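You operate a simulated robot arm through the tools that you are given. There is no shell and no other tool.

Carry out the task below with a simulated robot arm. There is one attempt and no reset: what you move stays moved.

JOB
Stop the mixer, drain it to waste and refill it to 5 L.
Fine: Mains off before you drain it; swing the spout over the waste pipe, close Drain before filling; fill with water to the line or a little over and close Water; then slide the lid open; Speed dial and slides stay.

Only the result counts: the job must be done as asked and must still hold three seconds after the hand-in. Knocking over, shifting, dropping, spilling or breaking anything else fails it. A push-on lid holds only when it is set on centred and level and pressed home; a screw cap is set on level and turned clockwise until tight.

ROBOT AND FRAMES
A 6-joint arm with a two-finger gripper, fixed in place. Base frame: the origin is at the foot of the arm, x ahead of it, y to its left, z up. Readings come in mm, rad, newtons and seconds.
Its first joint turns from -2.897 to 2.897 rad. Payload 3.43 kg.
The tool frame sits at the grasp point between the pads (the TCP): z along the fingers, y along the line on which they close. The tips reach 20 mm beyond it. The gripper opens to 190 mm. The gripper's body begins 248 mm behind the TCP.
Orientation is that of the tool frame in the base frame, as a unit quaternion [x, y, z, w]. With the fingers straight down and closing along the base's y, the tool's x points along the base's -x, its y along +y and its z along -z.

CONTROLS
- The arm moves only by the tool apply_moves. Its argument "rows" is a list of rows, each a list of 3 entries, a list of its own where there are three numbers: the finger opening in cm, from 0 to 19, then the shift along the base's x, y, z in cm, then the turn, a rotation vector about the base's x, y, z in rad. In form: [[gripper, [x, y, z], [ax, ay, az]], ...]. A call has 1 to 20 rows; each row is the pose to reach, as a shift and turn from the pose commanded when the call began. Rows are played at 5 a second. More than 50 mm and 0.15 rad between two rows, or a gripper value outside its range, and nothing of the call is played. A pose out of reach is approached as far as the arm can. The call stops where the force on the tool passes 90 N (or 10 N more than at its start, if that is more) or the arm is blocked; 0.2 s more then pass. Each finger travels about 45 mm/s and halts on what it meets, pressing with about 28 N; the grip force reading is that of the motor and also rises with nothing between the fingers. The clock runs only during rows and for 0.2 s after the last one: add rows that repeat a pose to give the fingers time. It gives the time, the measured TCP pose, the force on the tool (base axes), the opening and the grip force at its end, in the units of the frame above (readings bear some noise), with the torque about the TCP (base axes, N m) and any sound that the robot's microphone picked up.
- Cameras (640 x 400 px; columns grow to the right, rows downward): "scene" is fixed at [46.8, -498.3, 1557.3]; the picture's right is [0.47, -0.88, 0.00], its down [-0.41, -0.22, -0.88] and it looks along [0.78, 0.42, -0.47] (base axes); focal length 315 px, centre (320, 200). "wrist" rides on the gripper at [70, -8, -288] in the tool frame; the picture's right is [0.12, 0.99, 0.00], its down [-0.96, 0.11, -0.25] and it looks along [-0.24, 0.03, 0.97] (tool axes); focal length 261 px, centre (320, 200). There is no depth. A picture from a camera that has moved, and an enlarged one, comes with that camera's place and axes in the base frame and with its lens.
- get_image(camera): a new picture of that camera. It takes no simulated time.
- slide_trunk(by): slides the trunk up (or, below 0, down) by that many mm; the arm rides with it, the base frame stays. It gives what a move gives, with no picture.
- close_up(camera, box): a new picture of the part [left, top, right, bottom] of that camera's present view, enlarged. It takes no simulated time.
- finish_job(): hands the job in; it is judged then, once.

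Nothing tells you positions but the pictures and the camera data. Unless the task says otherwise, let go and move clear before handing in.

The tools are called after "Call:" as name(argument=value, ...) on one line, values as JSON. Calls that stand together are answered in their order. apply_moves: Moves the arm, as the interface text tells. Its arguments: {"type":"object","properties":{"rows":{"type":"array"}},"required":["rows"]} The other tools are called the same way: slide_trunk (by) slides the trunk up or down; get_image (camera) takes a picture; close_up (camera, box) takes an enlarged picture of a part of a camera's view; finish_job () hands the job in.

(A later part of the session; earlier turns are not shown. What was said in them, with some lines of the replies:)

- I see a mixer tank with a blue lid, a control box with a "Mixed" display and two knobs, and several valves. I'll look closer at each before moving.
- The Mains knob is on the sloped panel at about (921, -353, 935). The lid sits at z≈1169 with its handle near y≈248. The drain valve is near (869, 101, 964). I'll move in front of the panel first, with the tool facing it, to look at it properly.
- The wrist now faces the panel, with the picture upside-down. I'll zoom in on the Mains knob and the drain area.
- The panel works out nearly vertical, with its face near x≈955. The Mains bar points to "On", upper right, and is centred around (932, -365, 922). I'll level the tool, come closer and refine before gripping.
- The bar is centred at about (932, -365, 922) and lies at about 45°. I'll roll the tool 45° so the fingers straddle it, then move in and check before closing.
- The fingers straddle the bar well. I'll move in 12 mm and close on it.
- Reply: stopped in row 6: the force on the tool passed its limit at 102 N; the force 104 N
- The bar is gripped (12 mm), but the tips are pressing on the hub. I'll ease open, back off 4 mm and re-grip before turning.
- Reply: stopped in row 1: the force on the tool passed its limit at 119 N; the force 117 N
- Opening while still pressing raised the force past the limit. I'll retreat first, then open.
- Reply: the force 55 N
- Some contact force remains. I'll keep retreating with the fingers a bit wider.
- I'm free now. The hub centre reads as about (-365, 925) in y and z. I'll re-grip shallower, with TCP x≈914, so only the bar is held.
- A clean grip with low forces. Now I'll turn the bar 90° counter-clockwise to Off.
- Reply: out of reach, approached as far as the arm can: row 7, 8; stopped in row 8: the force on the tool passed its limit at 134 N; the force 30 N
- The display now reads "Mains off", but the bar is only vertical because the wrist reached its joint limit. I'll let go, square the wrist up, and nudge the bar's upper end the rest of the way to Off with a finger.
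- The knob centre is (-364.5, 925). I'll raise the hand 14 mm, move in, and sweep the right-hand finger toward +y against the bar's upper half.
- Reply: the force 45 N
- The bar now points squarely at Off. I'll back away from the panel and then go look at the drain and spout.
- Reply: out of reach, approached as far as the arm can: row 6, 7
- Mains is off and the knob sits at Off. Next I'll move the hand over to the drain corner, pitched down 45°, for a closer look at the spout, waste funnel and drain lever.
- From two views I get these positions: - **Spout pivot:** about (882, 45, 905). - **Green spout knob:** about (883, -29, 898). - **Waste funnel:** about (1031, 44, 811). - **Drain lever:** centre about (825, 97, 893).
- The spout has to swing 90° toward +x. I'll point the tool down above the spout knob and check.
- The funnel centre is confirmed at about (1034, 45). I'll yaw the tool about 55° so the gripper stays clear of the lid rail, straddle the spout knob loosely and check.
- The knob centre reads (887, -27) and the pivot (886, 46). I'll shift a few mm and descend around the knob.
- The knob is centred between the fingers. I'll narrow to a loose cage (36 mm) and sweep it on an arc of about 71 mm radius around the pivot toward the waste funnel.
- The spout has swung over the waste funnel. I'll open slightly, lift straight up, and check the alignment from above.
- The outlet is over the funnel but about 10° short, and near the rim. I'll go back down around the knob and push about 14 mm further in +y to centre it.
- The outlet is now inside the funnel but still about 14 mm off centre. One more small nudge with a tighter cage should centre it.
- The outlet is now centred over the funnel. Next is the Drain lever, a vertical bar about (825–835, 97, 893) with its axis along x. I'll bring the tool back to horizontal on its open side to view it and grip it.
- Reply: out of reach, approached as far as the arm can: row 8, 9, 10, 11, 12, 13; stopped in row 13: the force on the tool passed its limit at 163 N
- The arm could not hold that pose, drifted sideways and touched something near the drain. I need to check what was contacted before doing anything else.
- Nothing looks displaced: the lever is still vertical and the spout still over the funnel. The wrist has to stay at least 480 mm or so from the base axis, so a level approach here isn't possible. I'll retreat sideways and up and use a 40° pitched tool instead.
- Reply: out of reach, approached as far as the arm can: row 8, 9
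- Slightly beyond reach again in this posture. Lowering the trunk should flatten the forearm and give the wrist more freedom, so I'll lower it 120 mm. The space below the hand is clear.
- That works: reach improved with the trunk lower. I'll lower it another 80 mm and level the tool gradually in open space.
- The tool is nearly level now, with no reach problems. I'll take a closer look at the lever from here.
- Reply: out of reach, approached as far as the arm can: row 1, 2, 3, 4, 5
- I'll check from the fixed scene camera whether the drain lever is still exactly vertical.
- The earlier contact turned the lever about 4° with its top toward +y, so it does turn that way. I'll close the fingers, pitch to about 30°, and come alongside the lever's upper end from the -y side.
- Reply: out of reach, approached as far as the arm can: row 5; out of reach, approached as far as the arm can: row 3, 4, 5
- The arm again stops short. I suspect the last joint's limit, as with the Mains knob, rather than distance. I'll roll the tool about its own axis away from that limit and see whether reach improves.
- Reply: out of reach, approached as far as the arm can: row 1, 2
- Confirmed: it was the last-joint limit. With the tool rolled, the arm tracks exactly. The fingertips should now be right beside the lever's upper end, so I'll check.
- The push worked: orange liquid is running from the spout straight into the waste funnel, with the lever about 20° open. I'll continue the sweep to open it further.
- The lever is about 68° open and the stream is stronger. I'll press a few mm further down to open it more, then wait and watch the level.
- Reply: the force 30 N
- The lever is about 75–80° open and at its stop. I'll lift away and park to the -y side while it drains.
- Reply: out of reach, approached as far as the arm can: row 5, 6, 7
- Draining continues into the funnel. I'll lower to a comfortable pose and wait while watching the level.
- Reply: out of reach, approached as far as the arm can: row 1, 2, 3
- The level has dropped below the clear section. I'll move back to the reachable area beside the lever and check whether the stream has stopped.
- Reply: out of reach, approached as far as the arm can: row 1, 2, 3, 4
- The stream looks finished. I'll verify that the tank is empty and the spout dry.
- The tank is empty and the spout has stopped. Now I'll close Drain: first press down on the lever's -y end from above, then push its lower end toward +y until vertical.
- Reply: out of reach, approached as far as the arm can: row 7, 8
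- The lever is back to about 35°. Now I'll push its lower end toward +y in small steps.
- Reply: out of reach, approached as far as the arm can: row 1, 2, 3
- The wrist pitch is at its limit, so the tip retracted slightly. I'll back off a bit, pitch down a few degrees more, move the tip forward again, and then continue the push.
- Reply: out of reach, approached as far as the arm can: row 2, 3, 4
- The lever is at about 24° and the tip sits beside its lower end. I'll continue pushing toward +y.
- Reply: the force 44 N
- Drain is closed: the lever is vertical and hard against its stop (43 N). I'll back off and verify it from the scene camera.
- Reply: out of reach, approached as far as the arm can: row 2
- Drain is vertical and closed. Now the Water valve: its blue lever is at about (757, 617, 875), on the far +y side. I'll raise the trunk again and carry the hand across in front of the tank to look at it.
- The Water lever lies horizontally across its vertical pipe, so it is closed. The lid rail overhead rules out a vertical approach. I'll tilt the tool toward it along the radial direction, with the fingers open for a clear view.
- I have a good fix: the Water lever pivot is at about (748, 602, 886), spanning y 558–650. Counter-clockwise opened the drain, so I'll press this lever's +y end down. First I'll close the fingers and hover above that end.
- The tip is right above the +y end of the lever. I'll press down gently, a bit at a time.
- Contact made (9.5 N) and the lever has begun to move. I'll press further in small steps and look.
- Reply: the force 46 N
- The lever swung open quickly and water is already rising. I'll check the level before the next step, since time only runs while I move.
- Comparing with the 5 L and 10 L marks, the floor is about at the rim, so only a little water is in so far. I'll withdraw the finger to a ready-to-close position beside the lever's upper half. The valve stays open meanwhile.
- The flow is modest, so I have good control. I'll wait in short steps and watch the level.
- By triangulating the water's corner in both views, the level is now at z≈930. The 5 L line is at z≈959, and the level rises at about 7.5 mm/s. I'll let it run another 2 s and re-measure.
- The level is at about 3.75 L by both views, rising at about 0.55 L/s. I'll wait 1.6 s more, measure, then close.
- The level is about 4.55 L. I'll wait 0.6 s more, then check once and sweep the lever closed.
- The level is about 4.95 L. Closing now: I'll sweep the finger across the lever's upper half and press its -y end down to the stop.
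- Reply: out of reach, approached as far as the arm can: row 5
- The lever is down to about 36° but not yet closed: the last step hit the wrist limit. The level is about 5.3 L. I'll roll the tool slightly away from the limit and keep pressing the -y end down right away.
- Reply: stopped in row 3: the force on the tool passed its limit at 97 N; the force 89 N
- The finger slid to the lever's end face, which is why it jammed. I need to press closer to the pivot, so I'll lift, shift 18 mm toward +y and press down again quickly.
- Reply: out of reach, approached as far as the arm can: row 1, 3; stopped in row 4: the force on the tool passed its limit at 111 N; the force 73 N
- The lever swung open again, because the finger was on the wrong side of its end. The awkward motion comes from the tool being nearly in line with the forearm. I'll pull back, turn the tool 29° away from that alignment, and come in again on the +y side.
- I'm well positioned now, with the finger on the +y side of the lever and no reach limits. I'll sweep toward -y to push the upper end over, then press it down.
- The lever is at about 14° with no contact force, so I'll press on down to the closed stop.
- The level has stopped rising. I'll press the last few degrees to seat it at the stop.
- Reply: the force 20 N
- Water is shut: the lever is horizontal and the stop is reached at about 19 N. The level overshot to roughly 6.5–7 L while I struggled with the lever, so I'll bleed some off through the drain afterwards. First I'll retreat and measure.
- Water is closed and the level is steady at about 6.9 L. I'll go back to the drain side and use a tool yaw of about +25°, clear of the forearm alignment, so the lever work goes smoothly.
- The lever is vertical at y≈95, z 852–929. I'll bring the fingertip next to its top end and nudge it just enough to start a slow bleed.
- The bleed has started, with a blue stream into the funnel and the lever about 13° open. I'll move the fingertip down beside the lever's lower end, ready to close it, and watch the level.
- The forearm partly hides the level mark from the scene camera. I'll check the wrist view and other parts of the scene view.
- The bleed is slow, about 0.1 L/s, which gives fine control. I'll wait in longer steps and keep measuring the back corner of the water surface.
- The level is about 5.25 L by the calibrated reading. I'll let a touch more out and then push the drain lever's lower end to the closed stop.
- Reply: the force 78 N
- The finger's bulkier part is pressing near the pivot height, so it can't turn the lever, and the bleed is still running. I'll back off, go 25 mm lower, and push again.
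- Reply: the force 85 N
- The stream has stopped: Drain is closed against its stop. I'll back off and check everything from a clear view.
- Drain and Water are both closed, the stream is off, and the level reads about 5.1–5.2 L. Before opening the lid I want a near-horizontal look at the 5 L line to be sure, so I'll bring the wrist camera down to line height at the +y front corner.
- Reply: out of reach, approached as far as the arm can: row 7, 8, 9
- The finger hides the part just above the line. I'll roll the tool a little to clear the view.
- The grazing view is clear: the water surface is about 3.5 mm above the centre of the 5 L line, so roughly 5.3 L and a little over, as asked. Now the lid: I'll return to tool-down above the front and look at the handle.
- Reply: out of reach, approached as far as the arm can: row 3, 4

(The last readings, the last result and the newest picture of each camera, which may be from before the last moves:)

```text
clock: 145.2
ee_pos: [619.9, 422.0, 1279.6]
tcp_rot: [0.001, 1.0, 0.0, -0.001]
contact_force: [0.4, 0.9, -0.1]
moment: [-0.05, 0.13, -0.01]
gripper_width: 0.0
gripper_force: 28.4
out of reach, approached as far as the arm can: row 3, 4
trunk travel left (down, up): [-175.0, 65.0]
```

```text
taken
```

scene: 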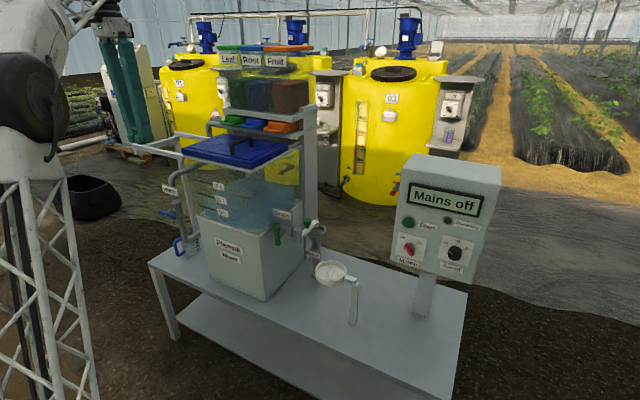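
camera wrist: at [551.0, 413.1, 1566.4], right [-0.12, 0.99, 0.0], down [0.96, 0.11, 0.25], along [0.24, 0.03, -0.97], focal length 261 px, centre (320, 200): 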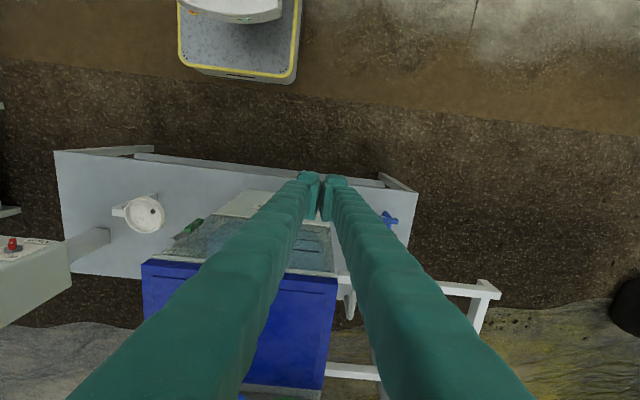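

Call:
close_up(camera="scene", box=[120, 110, 320, 220])

Call:
close_up(camera="scene", box=[215, 120, 315, 180])

Call:
apply_moves(rows=[[4, [1, -2, 0.5], [0, 0, 0]], [8, [2, -4.5, 1], [0, 0, 0]], [12, [3, -7, 1.5], [0, 0, 0]], [16, [4, -9.5, 2], [0, 0, 0]], [19, [5, -12, 3], [0, 0, 0]], [19, [6, -14.5, 4], [0, 0, 0]], [19, [7, -17, 5], [0, 0, 0]], [19, [8, -19, 6], [0, 0, 0]], [19, [8, -19, 6], [0, 0, 0]], [19, [8, -19, 6], [0, 0, 0]]])

Call:
get_image(camera="wrist")

```text
3.20 times, centred on (220, 165) of scene
camera zoom: at [46.8, -498.3, 1557.3], right [0.47, -0.88, 0.0], down [-0.41, -0.22, -0.88], along [0.78, 0.42, -0.47], focal length 1007 px, centre (640, 312)
```

zoom: 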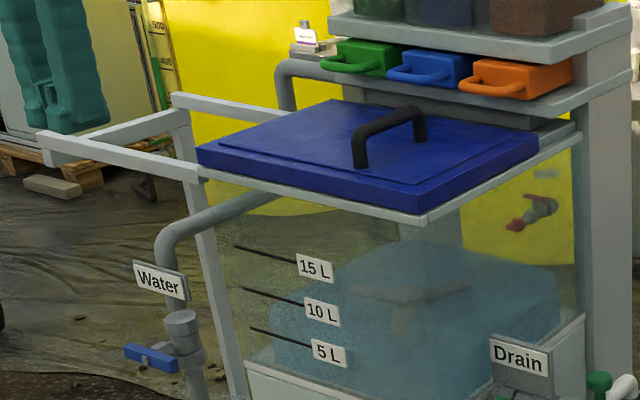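

```text
6.40 times, centred on (265, 150) of scene
camera zoom: at [46.8, -498.3, 1557.3], right [0.47, -0.88, 0.0], down [-0.41, -0.22, -0.88], along [0.78, 0.42, -0.47], focal length 2014 px, centre (672, 520)
```

zoom: 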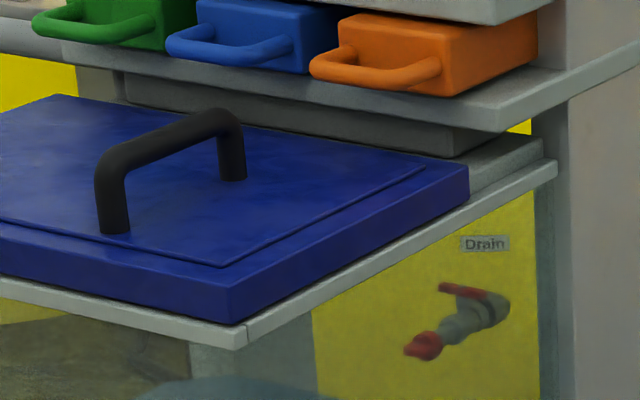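

```text
clock: 147.4
ee_pos: [694.2, 228.3, 1321.7]
tcp_rot: [0.001, 1.0, 0.002, 0.005]
contact_force: [-0.1, -0.1, -0.2]
moment: [-0.04, 0.04, -0.01]
gripper_width: 190.1
gripper_force: 0.3
out of reach, approached as far as the arm can: row 7, 8, 9, 10
trunk travel left (down, up): [-175.0, 65.0]
```

```text
taken
camera wrist: at [621.9, 219.0, 1607.3], right [-0.12, 0.99, 0.0], down [0.96, 0.11, 0.26], along [0.25, 0.03, -0.97], focal length 261 px, centre (320, 200)
```

wrist: 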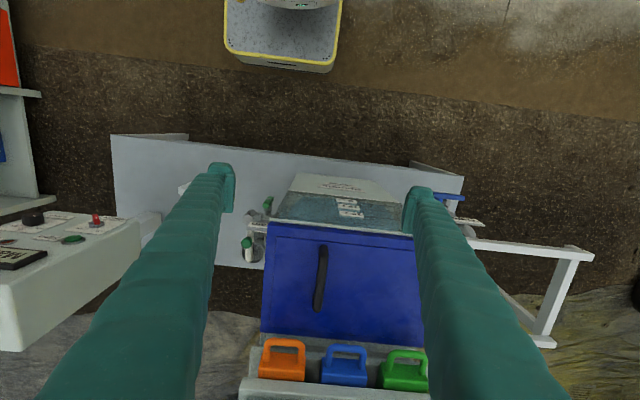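

The handle bar runs along x from 808 to 913 at y≈248. Its top is at z≈1233 and the lid top at z≈1191. I'll raise the trunk for an easier posture, close the fingers, and descend on the -y side of the handle.

Call:
slide_trunk(by=60)

Call:
apply_moves(rows=[[16, [1.2, -0.2, -1], [0, 0, 0]], [14, [2.4, -0.4, -2], [0, 0, 0]], [12, [3.6, -0.6, -3], [0, 0, 0]], [10, [4.8, -0.8, -4], [0, 0, 0]], [8, [6.0, -1.0, -5], [0, 0, 0]], [6, [7.2, -1.3, -6], [0, 0, 0]], [4, [8.4, -1.6, -7], [0, 0, 0]], [2, [9.6, -1.8, -7.5], [0, 0, 0]], [0, [10.8, -2.0, -8], [0, 0, 0]], [0, [12, -2.2, -8], [0, 0, 0]], [0, [12.5, -2.2, -8], [0, 0, 0]], [0, [12.5, -2.2, -8], [0, 0, 0]]])

Call:
get_image(camera="wrist")

Call:
close_up(camera="scene", box=[215, 100, 315, 180])

```text
clock: 148.4
ee_pos: [694.0, 228.5, 1380.3]
tcp_rot: [0.001, 1.0, 0.003, 0.005]
contact_force: [-0.2, -0.5, 0.0]
moment: [0.01, 0.02, 0.0]
gripper_width: 190.0
gripper_force: 0.2
trunk travel left (down, up): [-235.0, 5.0]
```

```text
clock: 151.0
ee_pos: [818.8, 206.9, 1302.1]
tcp_rot: [0.002, 1.0, 0.002, 0.006]
contact_force: [-0.1, 0.5, 0.4]
moment: [0.01, 0.03, -0.03]
gripper_width: 0.0
gripper_force: 28.0
trunk travel left (down, up): [-235.0, 5.0]
```

```text
taken
camera wrist: at [746.6, 197.4, 1587.7], right [-0.12, 0.99, 0.0], down [0.96, 0.11, 0.26], along [0.25, 0.03, -0.97], focal length 261 px, centre (320, 200)
```

wrist: 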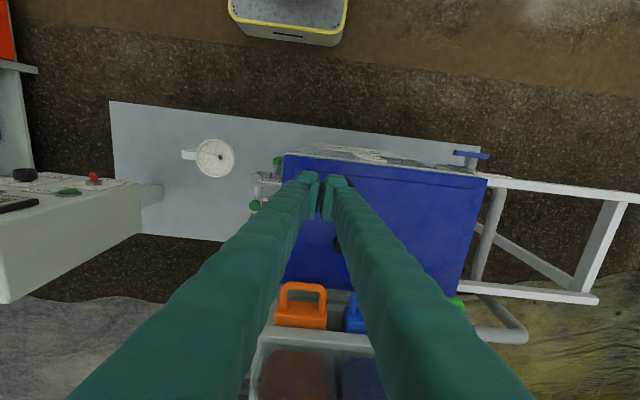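

```text
5.00 times, centred on (265, 140) of scene
camera zoom: at [46.8, -498.3, 1557.3], right [0.47, -0.88, 0.0], down [-0.41, -0.22, -0.88], along [0.78, 0.42, -0.47], focal length 1574 px, centre (595, 500)
```

zoom: 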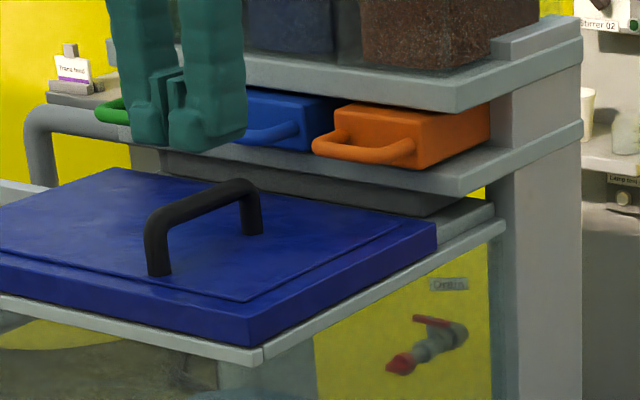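

Call:
apply_moves(rows=[[0, [0.4, 0, -2], [0, 0, 0]], [0, [0.8, 0, -4], [0, 0, 0]], [0, [0.8, 0, -6], [0, 0, 0]], [0, [0.8, 0, -7.3], [0, 0, 0]], [0, [0.8, 0, -7.3], [0, 0, 0]]])

Call:
close_up(camera="scene", box=[215, 100, 315, 180])

Call:
close_up(camera="wrist", box=[260, 120, 420, 240])

```text
clock: 152.2
ee_pos: [826.8, 206.5, 1228.5]
tcp_rot: [0.001, 1.0, 0.002, 0.005]
contact_force: [-0.3, 0.3, -1.0]
moment: [0.0, 0.0, -0.02]
gripper_width: 0.1
gripper_force: 27.7
trunk travel left (down, up): [-235.0, 5.0]
```

```text
5.00 times, centred on (265, 140) of scene
camera zoom: at [46.8, -498.3, 1557.3], right [0.47, -0.88, 0.0], down [-0.41, -0.22, -0.88], along [0.78, 0.42, -0.47], focal length 1574 px, centre (595, 500)
```

zoom: 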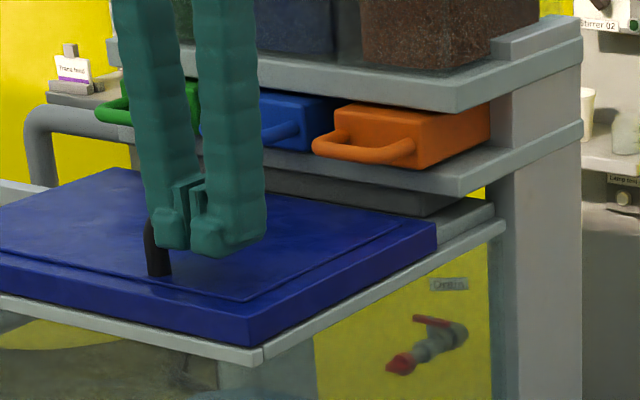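

```text
3.33 times, centred on (340, 180) of wrist
camera zoom: at [754.2, 197.2, 1515.6], right [-0.12, 0.99, 0.0], down [0.96, 0.11, 0.26], along [0.25, 0.03, -0.97], focal length 869 px, centre (253, 267)
```

zoom: 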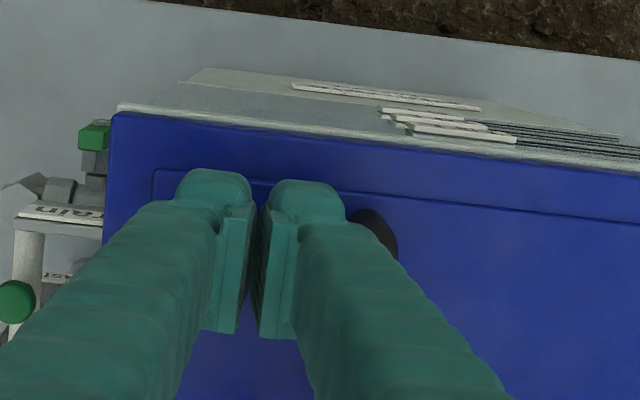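

The fingertips are low beside the handle. I'll push toward +y gently.

Call:
apply_moves(rows=[[0, [0, 0.8, 0], [0, 0, 0]], [0, [0, 1.6, 0], [0, 0, 0]], [0, [0, 2.4, 0], [0, 0, 0]], [0, [0, 3.2, 0], [0, 0, 0]], [0, [0, 4.0, 0], [0, 0, 0]], [0, [0, 5.0, 0], [0, 0, 0]]])

Call:
close_up(camera="scene", box=[120, 100, 320, 220])

```text
clock: 153.6
ee_pos: [827.5, 256.8, 1228.5]
tcp_rot: [0.001, 1.0, 0.002, 0.004]
contact_force: [-0.3, 0.2, -0.7]
moment: [0.05, 0.0, 0.03]
gripper_width: 0.1
gripper_force: 27.5
trunk travel left (down, up): [-235.0, 5.0]
```

```text
3.20 times, centred on (220, 160) of scene
camera zoom: at [46.8, -498.3, 1557.3], right [0.47, -0.88, 0.0], down [-0.41, -0.22, -0.88], along [0.78, 0.42, -0.47], focal length 1007 px, centre (640, 328)
```

zoom: 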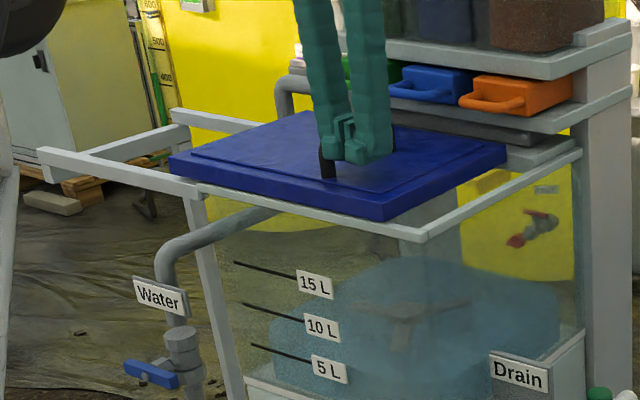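

The lid slides smoothly. I'll continue along the rails.

Call:
apply_moves(rows=[[0, [0, 1.3, 0], [0, 0, 0]], [0, [0, 2.7, 0], [0, 0, 0]], [0, [0, 4.1, 0], [0, 0, 0]], [0, [0, 5.5, 0], [0, 0, 0]], [0, [0, 6.9, 0], [0, 0, 0]], [0, [0, 8.3, 0], [0, 0, 0]], [0, [0, 9.7, 0], [0, 0, 0]], [0, [0, 11.1, 0], [0, 0, 0]], [0, [0, 12.5, 0], [0, 0, 0]], [0, [0, 13.9, 0], [0, 0, 0]], [0, [0, 15.3, 0], [0, 0, 0]], [0, [0, 16.5, 0], [0, 0, 0]]])

Call:
get_image(camera="scene")

Call:
close_up(camera="scene", box=[120, 100, 320, 220])

Call:
get_image(camera="wrist")

```text
clock: 156.2
ee_pos: [827.2, 420.6, 1227.2]
tcp_rot: [0.001, 1.0, 0.003, 0.005]
contact_force: [0.4, -0.9, 0.5]
moment: [0.03, 0.01, -0.02]
gripper_width: 0.0
gripper_force: 28.4
trunk travel left (down, up): [-235.0, 5.0]
```

```text
taken
```

scene: 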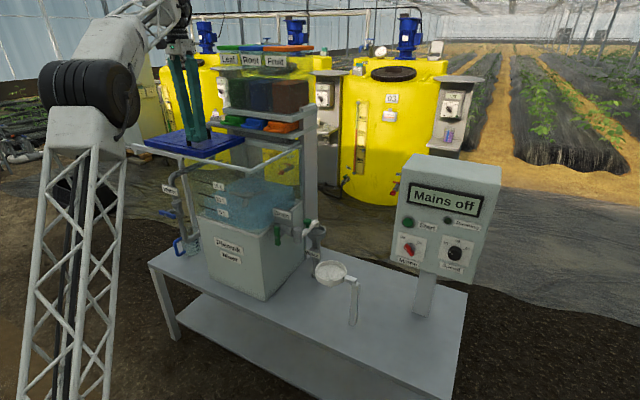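

```text
3.20 times, centred on (220, 160) of scene
camera zoom: at [46.8, -498.3, 1557.3], right [0.47, -0.88, 0.0], down [-0.41, -0.22, -0.88], along [0.78, 0.42, -0.47], focal length 1007 px, centre (640, 328)
```

zoom: 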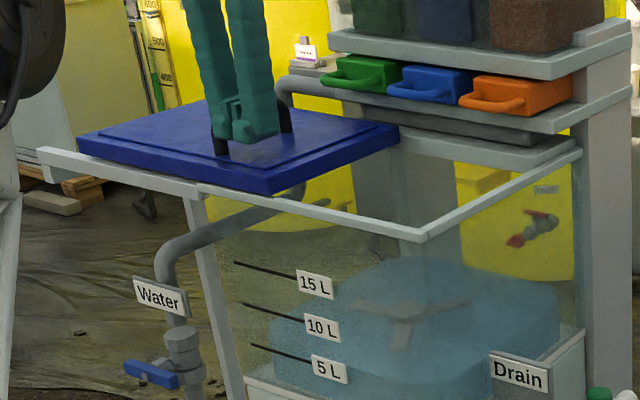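

```text
taken
camera wrist: at [755.0, 411.5, 1514.1], right [-0.12, 0.99, 0.0], down [0.96, 0.11, 0.26], along [0.25, 0.03, -0.97], focal length 261 px, centre (320, 200)
```

wrist: 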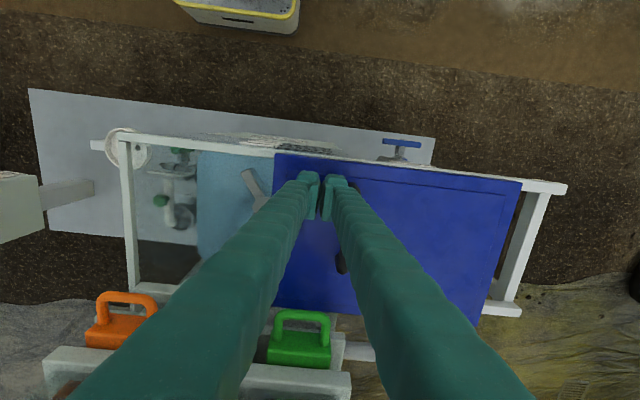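

The lid is about 205 mm open, with the rail's end crossbar about 50 mm further on. I'll continue slowly up to it.

Call:
apply_moves(rows=[[0, [0, 0.8, 0], [0, 0, 0]], [0, [0, 1.6, 0], [0, 0, 0]], [0, [0, 2.4, 0], [0, 0, 0]], [0, [0, 3.2, 0], [0, 0, 0]], [0, [0, 4.0, 0], [0, 0, 0]], [0, [0, 4.7, 0], [0, 0, 0]], [0, [0, 5.2, 0], [0, 0, 0]], [0, [0, 5.2, 0], [0, 0, 0]]])

Call:
get_image(camera="wrist")

Call:
close_up(camera="scene", box=[100, 100, 320, 220])

```text
clock: 158.0
ee_pos: [827.6, 473.0, 1227.1]
tcp_rot: [0.0, 1.0, 0.001, 0.004]
contact_force: [0.4, 0.0, -0.3]
moment: [0.01, 0.0, 0.0]
gripper_width: 0.1
gripper_force: 27.7
trunk travel left (down, up): [-235.0, 5.0]
```

```text
taken
camera wrist: at [754.6, 464.2, 1514.0], right [-0.12, 0.99, 0.0], down [0.96, 0.11, 0.26], along [0.25, 0.03, -0.97], focal length 261 px, centre (320, 200)
```

wrist: 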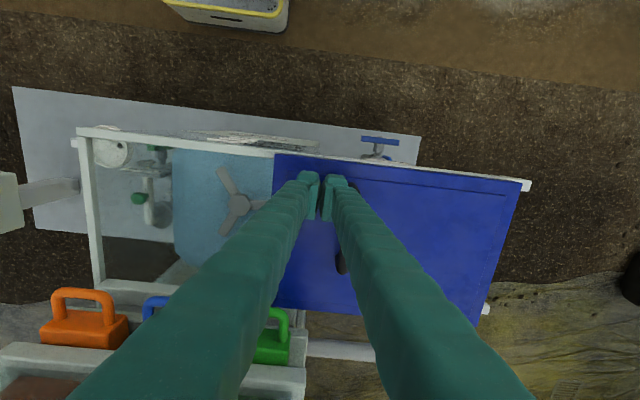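

```text
2.91 times, centred on (210, 160) of scene
camera zoom: at [46.8, -498.3, 1557.3], right [0.47, -0.88, 0.0], down [-0.41, -0.22, -0.88], along [0.78, 0.42, -0.47], focal length 916 px, centre (640, 316)
```

zoom: 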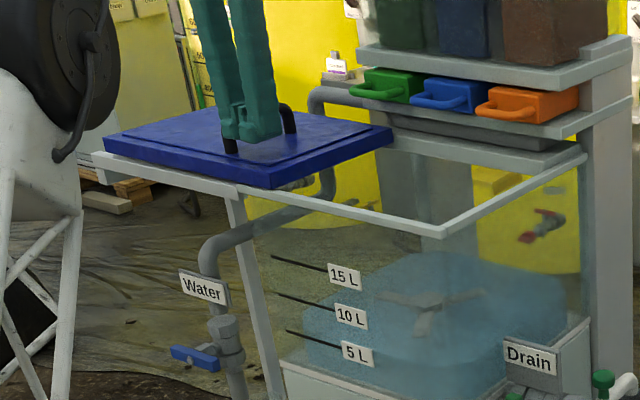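

The lid is about 258 mm open and still moving freely, with about 30 mm of rail left. I'll push a little further, gently, in case there is an end stop.

Call:
apply_moves(rows=[[0, [0, 0.5, 0], [0, 0, 0]], [0, [0, 1.0, 0], [0, 0, 0]], [0, [0, 1.5, 0], [0, 0, 0]], [0, [0, 1.9, 0], [0, 0, 0]], [0, [0, 1.9, 0], [0, 0, 0]]])

Call:
get_image(camera="wrist")

Call:
close_up(camera="scene", box=[100, 100, 320, 220])

```text
clock: 159.0
ee_pos: [826.2, 481.5, 1228.3]
tcp_rot: [0.004, 1.0, -0.006, 0.001]
contact_force: [2.8, -76.1, 2.5]
moment: [-0.4, 0.08, -0.21]
gripper_width: 0.0
gripper_force: 27.3
trunk travel left (down, up): [-235.0, 5.0]
stopped in row 5: the force on the tool passed its limit at 95 N (the readings are from after the stop); the commanded pose is now the measured one
```

```text
taken
camera wrist: at [756.9, 476.7, 1515.6], right [-0.11, 0.99, -0.01], down [0.96, 0.11, 0.25], along [0.25, 0.02, -0.97], focal length 261 px, centre (320, 200)
```

wrist: 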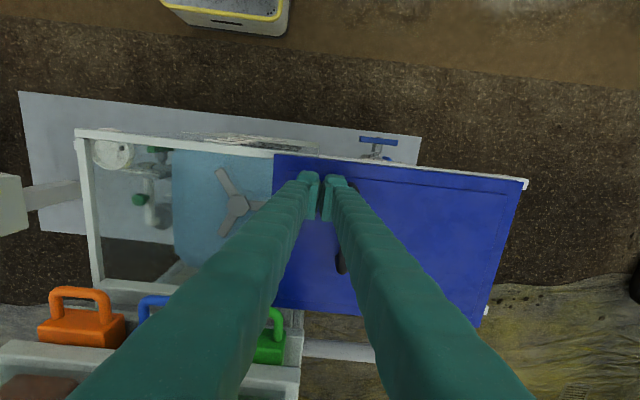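

```text
2.91 times, centred on (210, 160) of scene
camera zoom: at [46.8, -498.3, 1557.3], right [0.47, -0.88, 0.0], down [-0.41, -0.22, -0.88], along [0.78, 0.42, -0.47], focal length 916 px, centre (640, 316)
```

zoom: 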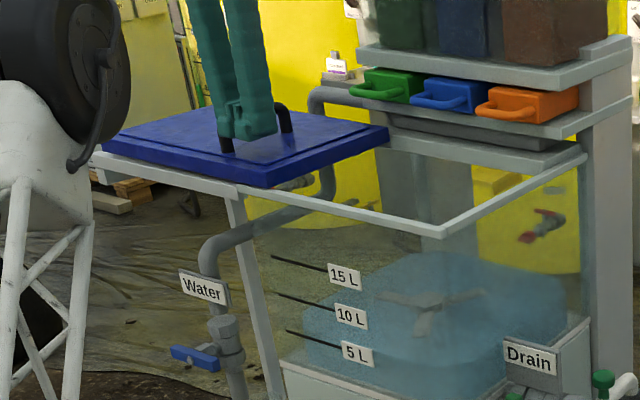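

The lid is at its end stop, fully open. I'll back off, lift clear and retreat.

Call:
apply_moves(rows=[[0, [0, -0.8, 0], [0, 0, 0]], [0, [0, -2.0, 0], [0, 0, 0]], [0, [0, -2.5, 2.5], [0, 0, 0]], [0, [0, -2.5, 5.5], [0, 0, 0]], [0, [-2, -2.5, 8], [0, 0, 0]], [0, [-5.5, -2.5, 9], [0, 0, 0]], [0, [-9.5, -3.5, 9], [0, 0, 0]], [0, [-13.5, -5, 9], [0, 0, 0]], [0, [-17, -7, 9], [0, 0, 0]], [0, [-20, -9, 9], [0, 0, 0]], [0, [-20, -9, 9], [0, 0, 0]]])

Call:
get_image(camera="scene")

Call:
close_up(camera="scene", box=[120, 100, 340, 280])

Call:
close_up(camera="scene", box=[370, 150, 510, 290])

Call:
close_up(camera="scene", box=[145, 170, 245, 265])

Call:
close_up(camera="scene", box=[250, 190, 350, 280])

```text
clock: 161.4
ee_pos: [622.5, 403.4, 1317.0]
tcp_rot: [0.0, 1.0, -0.003, 0.002]
contact_force: [1.1, -0.1, -0.5]
moment: [0.04, -0.05, 0.0]
gripper_width: 0.0
gripper_force: 28.8
out of reach, approached as far as the arm can: row 4, 5, 6
trunk travel left (down, up): [-235.0, 5.0]
```

```text
taken
```

scene: 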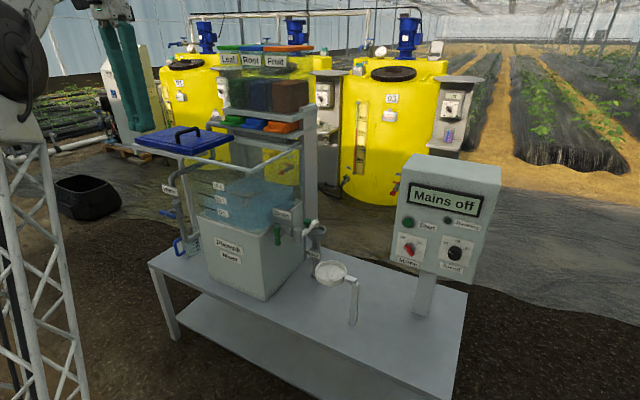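

```text
2.22 times, centred on (230, 190) of scene
camera zoom: at [46.8, -498.3, 1557.3], right [0.47, -0.88, 0.0], down [-0.41, -0.22, -0.88], along [0.78, 0.42, -0.47], focal length 699 px, centre (520, 222)
```

zoom: 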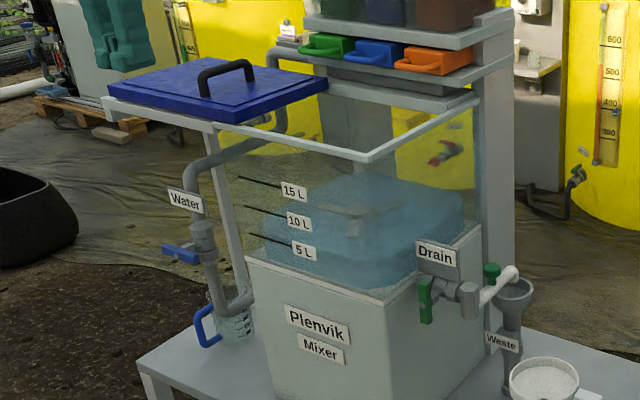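

```text
2.86 times, centred on (440, 220) of scene
camera zoom: at [46.8, -498.3, 1557.3], right [0.47, -0.88, 0.0], down [-0.41, -0.22, -0.88], along [0.78, 0.42, -0.47], focal length 899 px, centre (-23, 143)
```

zoom: 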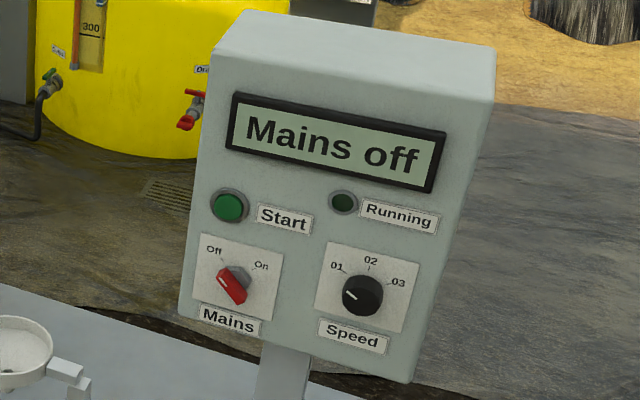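

```text
4.21 times, centred on (195, 218) of scene
camera zoom: at [46.8, -498.3, 1557.3], right [0.47, -0.88, 0.0], down [-0.41, -0.22, -0.88], along [0.78, 0.42, -0.47], focal length 1325 px, centre (846, 126)
```

zoom: 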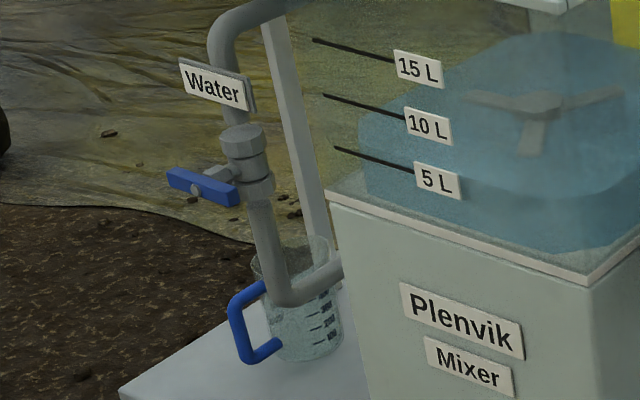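

```text
4.44 times, centred on (300, 235) of scene
camera zoom: at [46.8, -498.3, 1557.3], right [0.47, -0.88, 0.0], down [-0.41, -0.22, -0.88], along [0.78, 0.42, -0.47], focal length 1399 px, centre (409, 44)
```

zoom: 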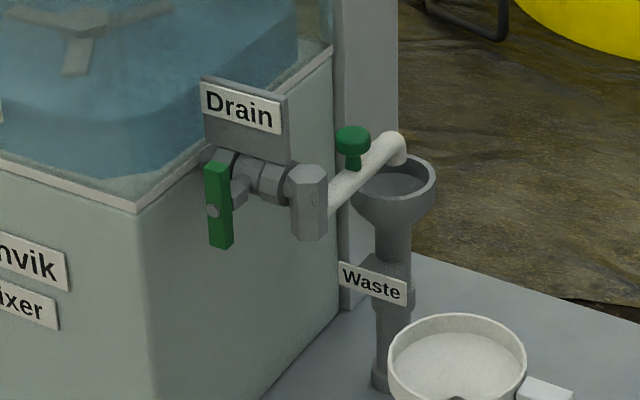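

Everything looks right:
- **Mains:** off, Speed untouched.
- **Spout:** over the waste pipe.
- **Valves:** both levers closed.
- **Lid:** fully open.

One last check that the level is unchanged and nothing drips.

Call:
close_up(camera="scene", box=[198, 190, 228, 220])

Call:
close_up(camera="scene", box=[295, 215, 345, 255])

Call:
close_up(camera="scene", box=[190, 30, 350, 170])

```text
13.33 times, centred on (213, 205) of scene
camera zoom: at [46.8, -498.3, 1557.3], right [0.47, -0.88, 0.0], down [-0.41, -0.22, -0.88], along [0.78, 0.42, -0.47], focal length 4196 px, centre (1747, 133)
```

zoom: 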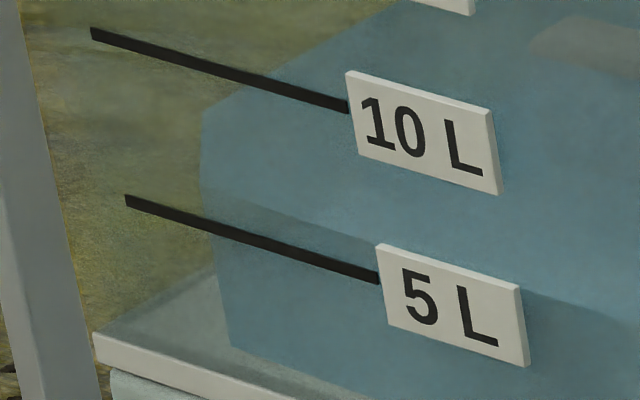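

```text
10.00 times, centred on (320, 235) of scene
camera zoom: at [46.8, -498.3, 1557.3], right [0.47, -0.88, 0.0], down [-0.41, -0.22, -0.88], along [0.78, 0.42, -0.47], focal length 3147 px, centre (320, -150)
```

zoom: 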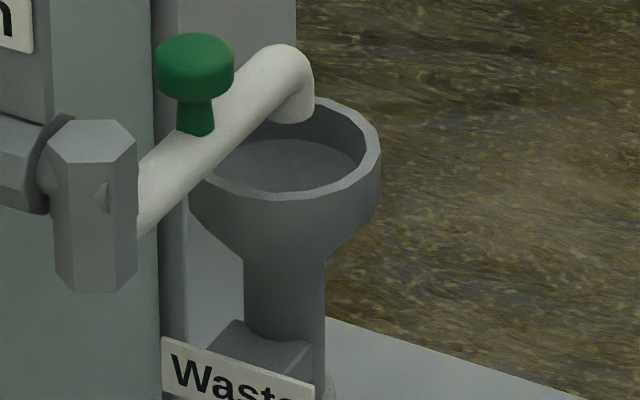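

```text
2.86 times, centred on (270, 100) of scene
camera zoom: at [46.8, -498.3, 1557.3], right [0.47, -0.88, 0.0], down [-0.41, -0.22, -0.88], along [0.78, 0.42, -0.47], focal length 899 px, centre (463, 486)
```

zoom: 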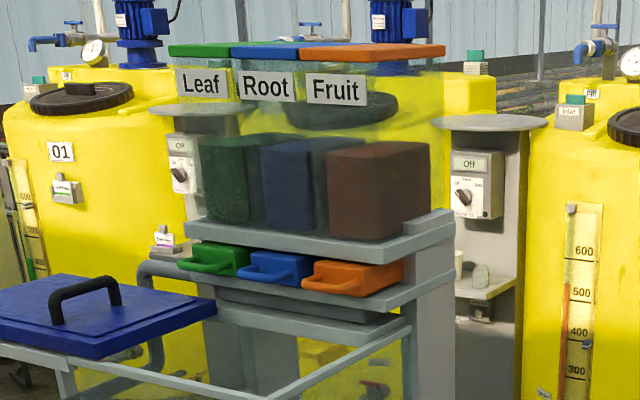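

The level is steady just over the 5 L line, nothing is dripping, the slides and Speed dial are untouched, and the arm is clear. Handing in.

Call:
finish_job()

```text
The job is handed in.
```

The mixer is stopped, drained to waste, refilled to just over the 5 L line, and its lid is open; I've handed the job in. I don't have the judging result.

- **Mains:** the switch is at Off and the display reads "Mains off". It was off before any draining. The Speed dial and the slides were not touched.
- **Drain:** the spout is over the waste pipe and the tank emptied into it. Drain was closed before filling and is closed now.
- **Water:** the level is about 5.3 L, read from a near-horizontal view of the 5 L line. Water is closed and the level held steady.
- **Lid:** slid along its rails to the end stop.

Two things did not go cleanly:
- **Overfill:** I was slow closing Water and the tank reached about 6.9 L. I opened Drain briefly to bleed the extra into the waste pipe, then closed it again. Drain was therefore opened once more after filling.
- **Contact near Drain:** early on, the arm drifted and hit the drain area at about 163 N. That turned the Drain lever about 4° but caused no visible damage or flow.
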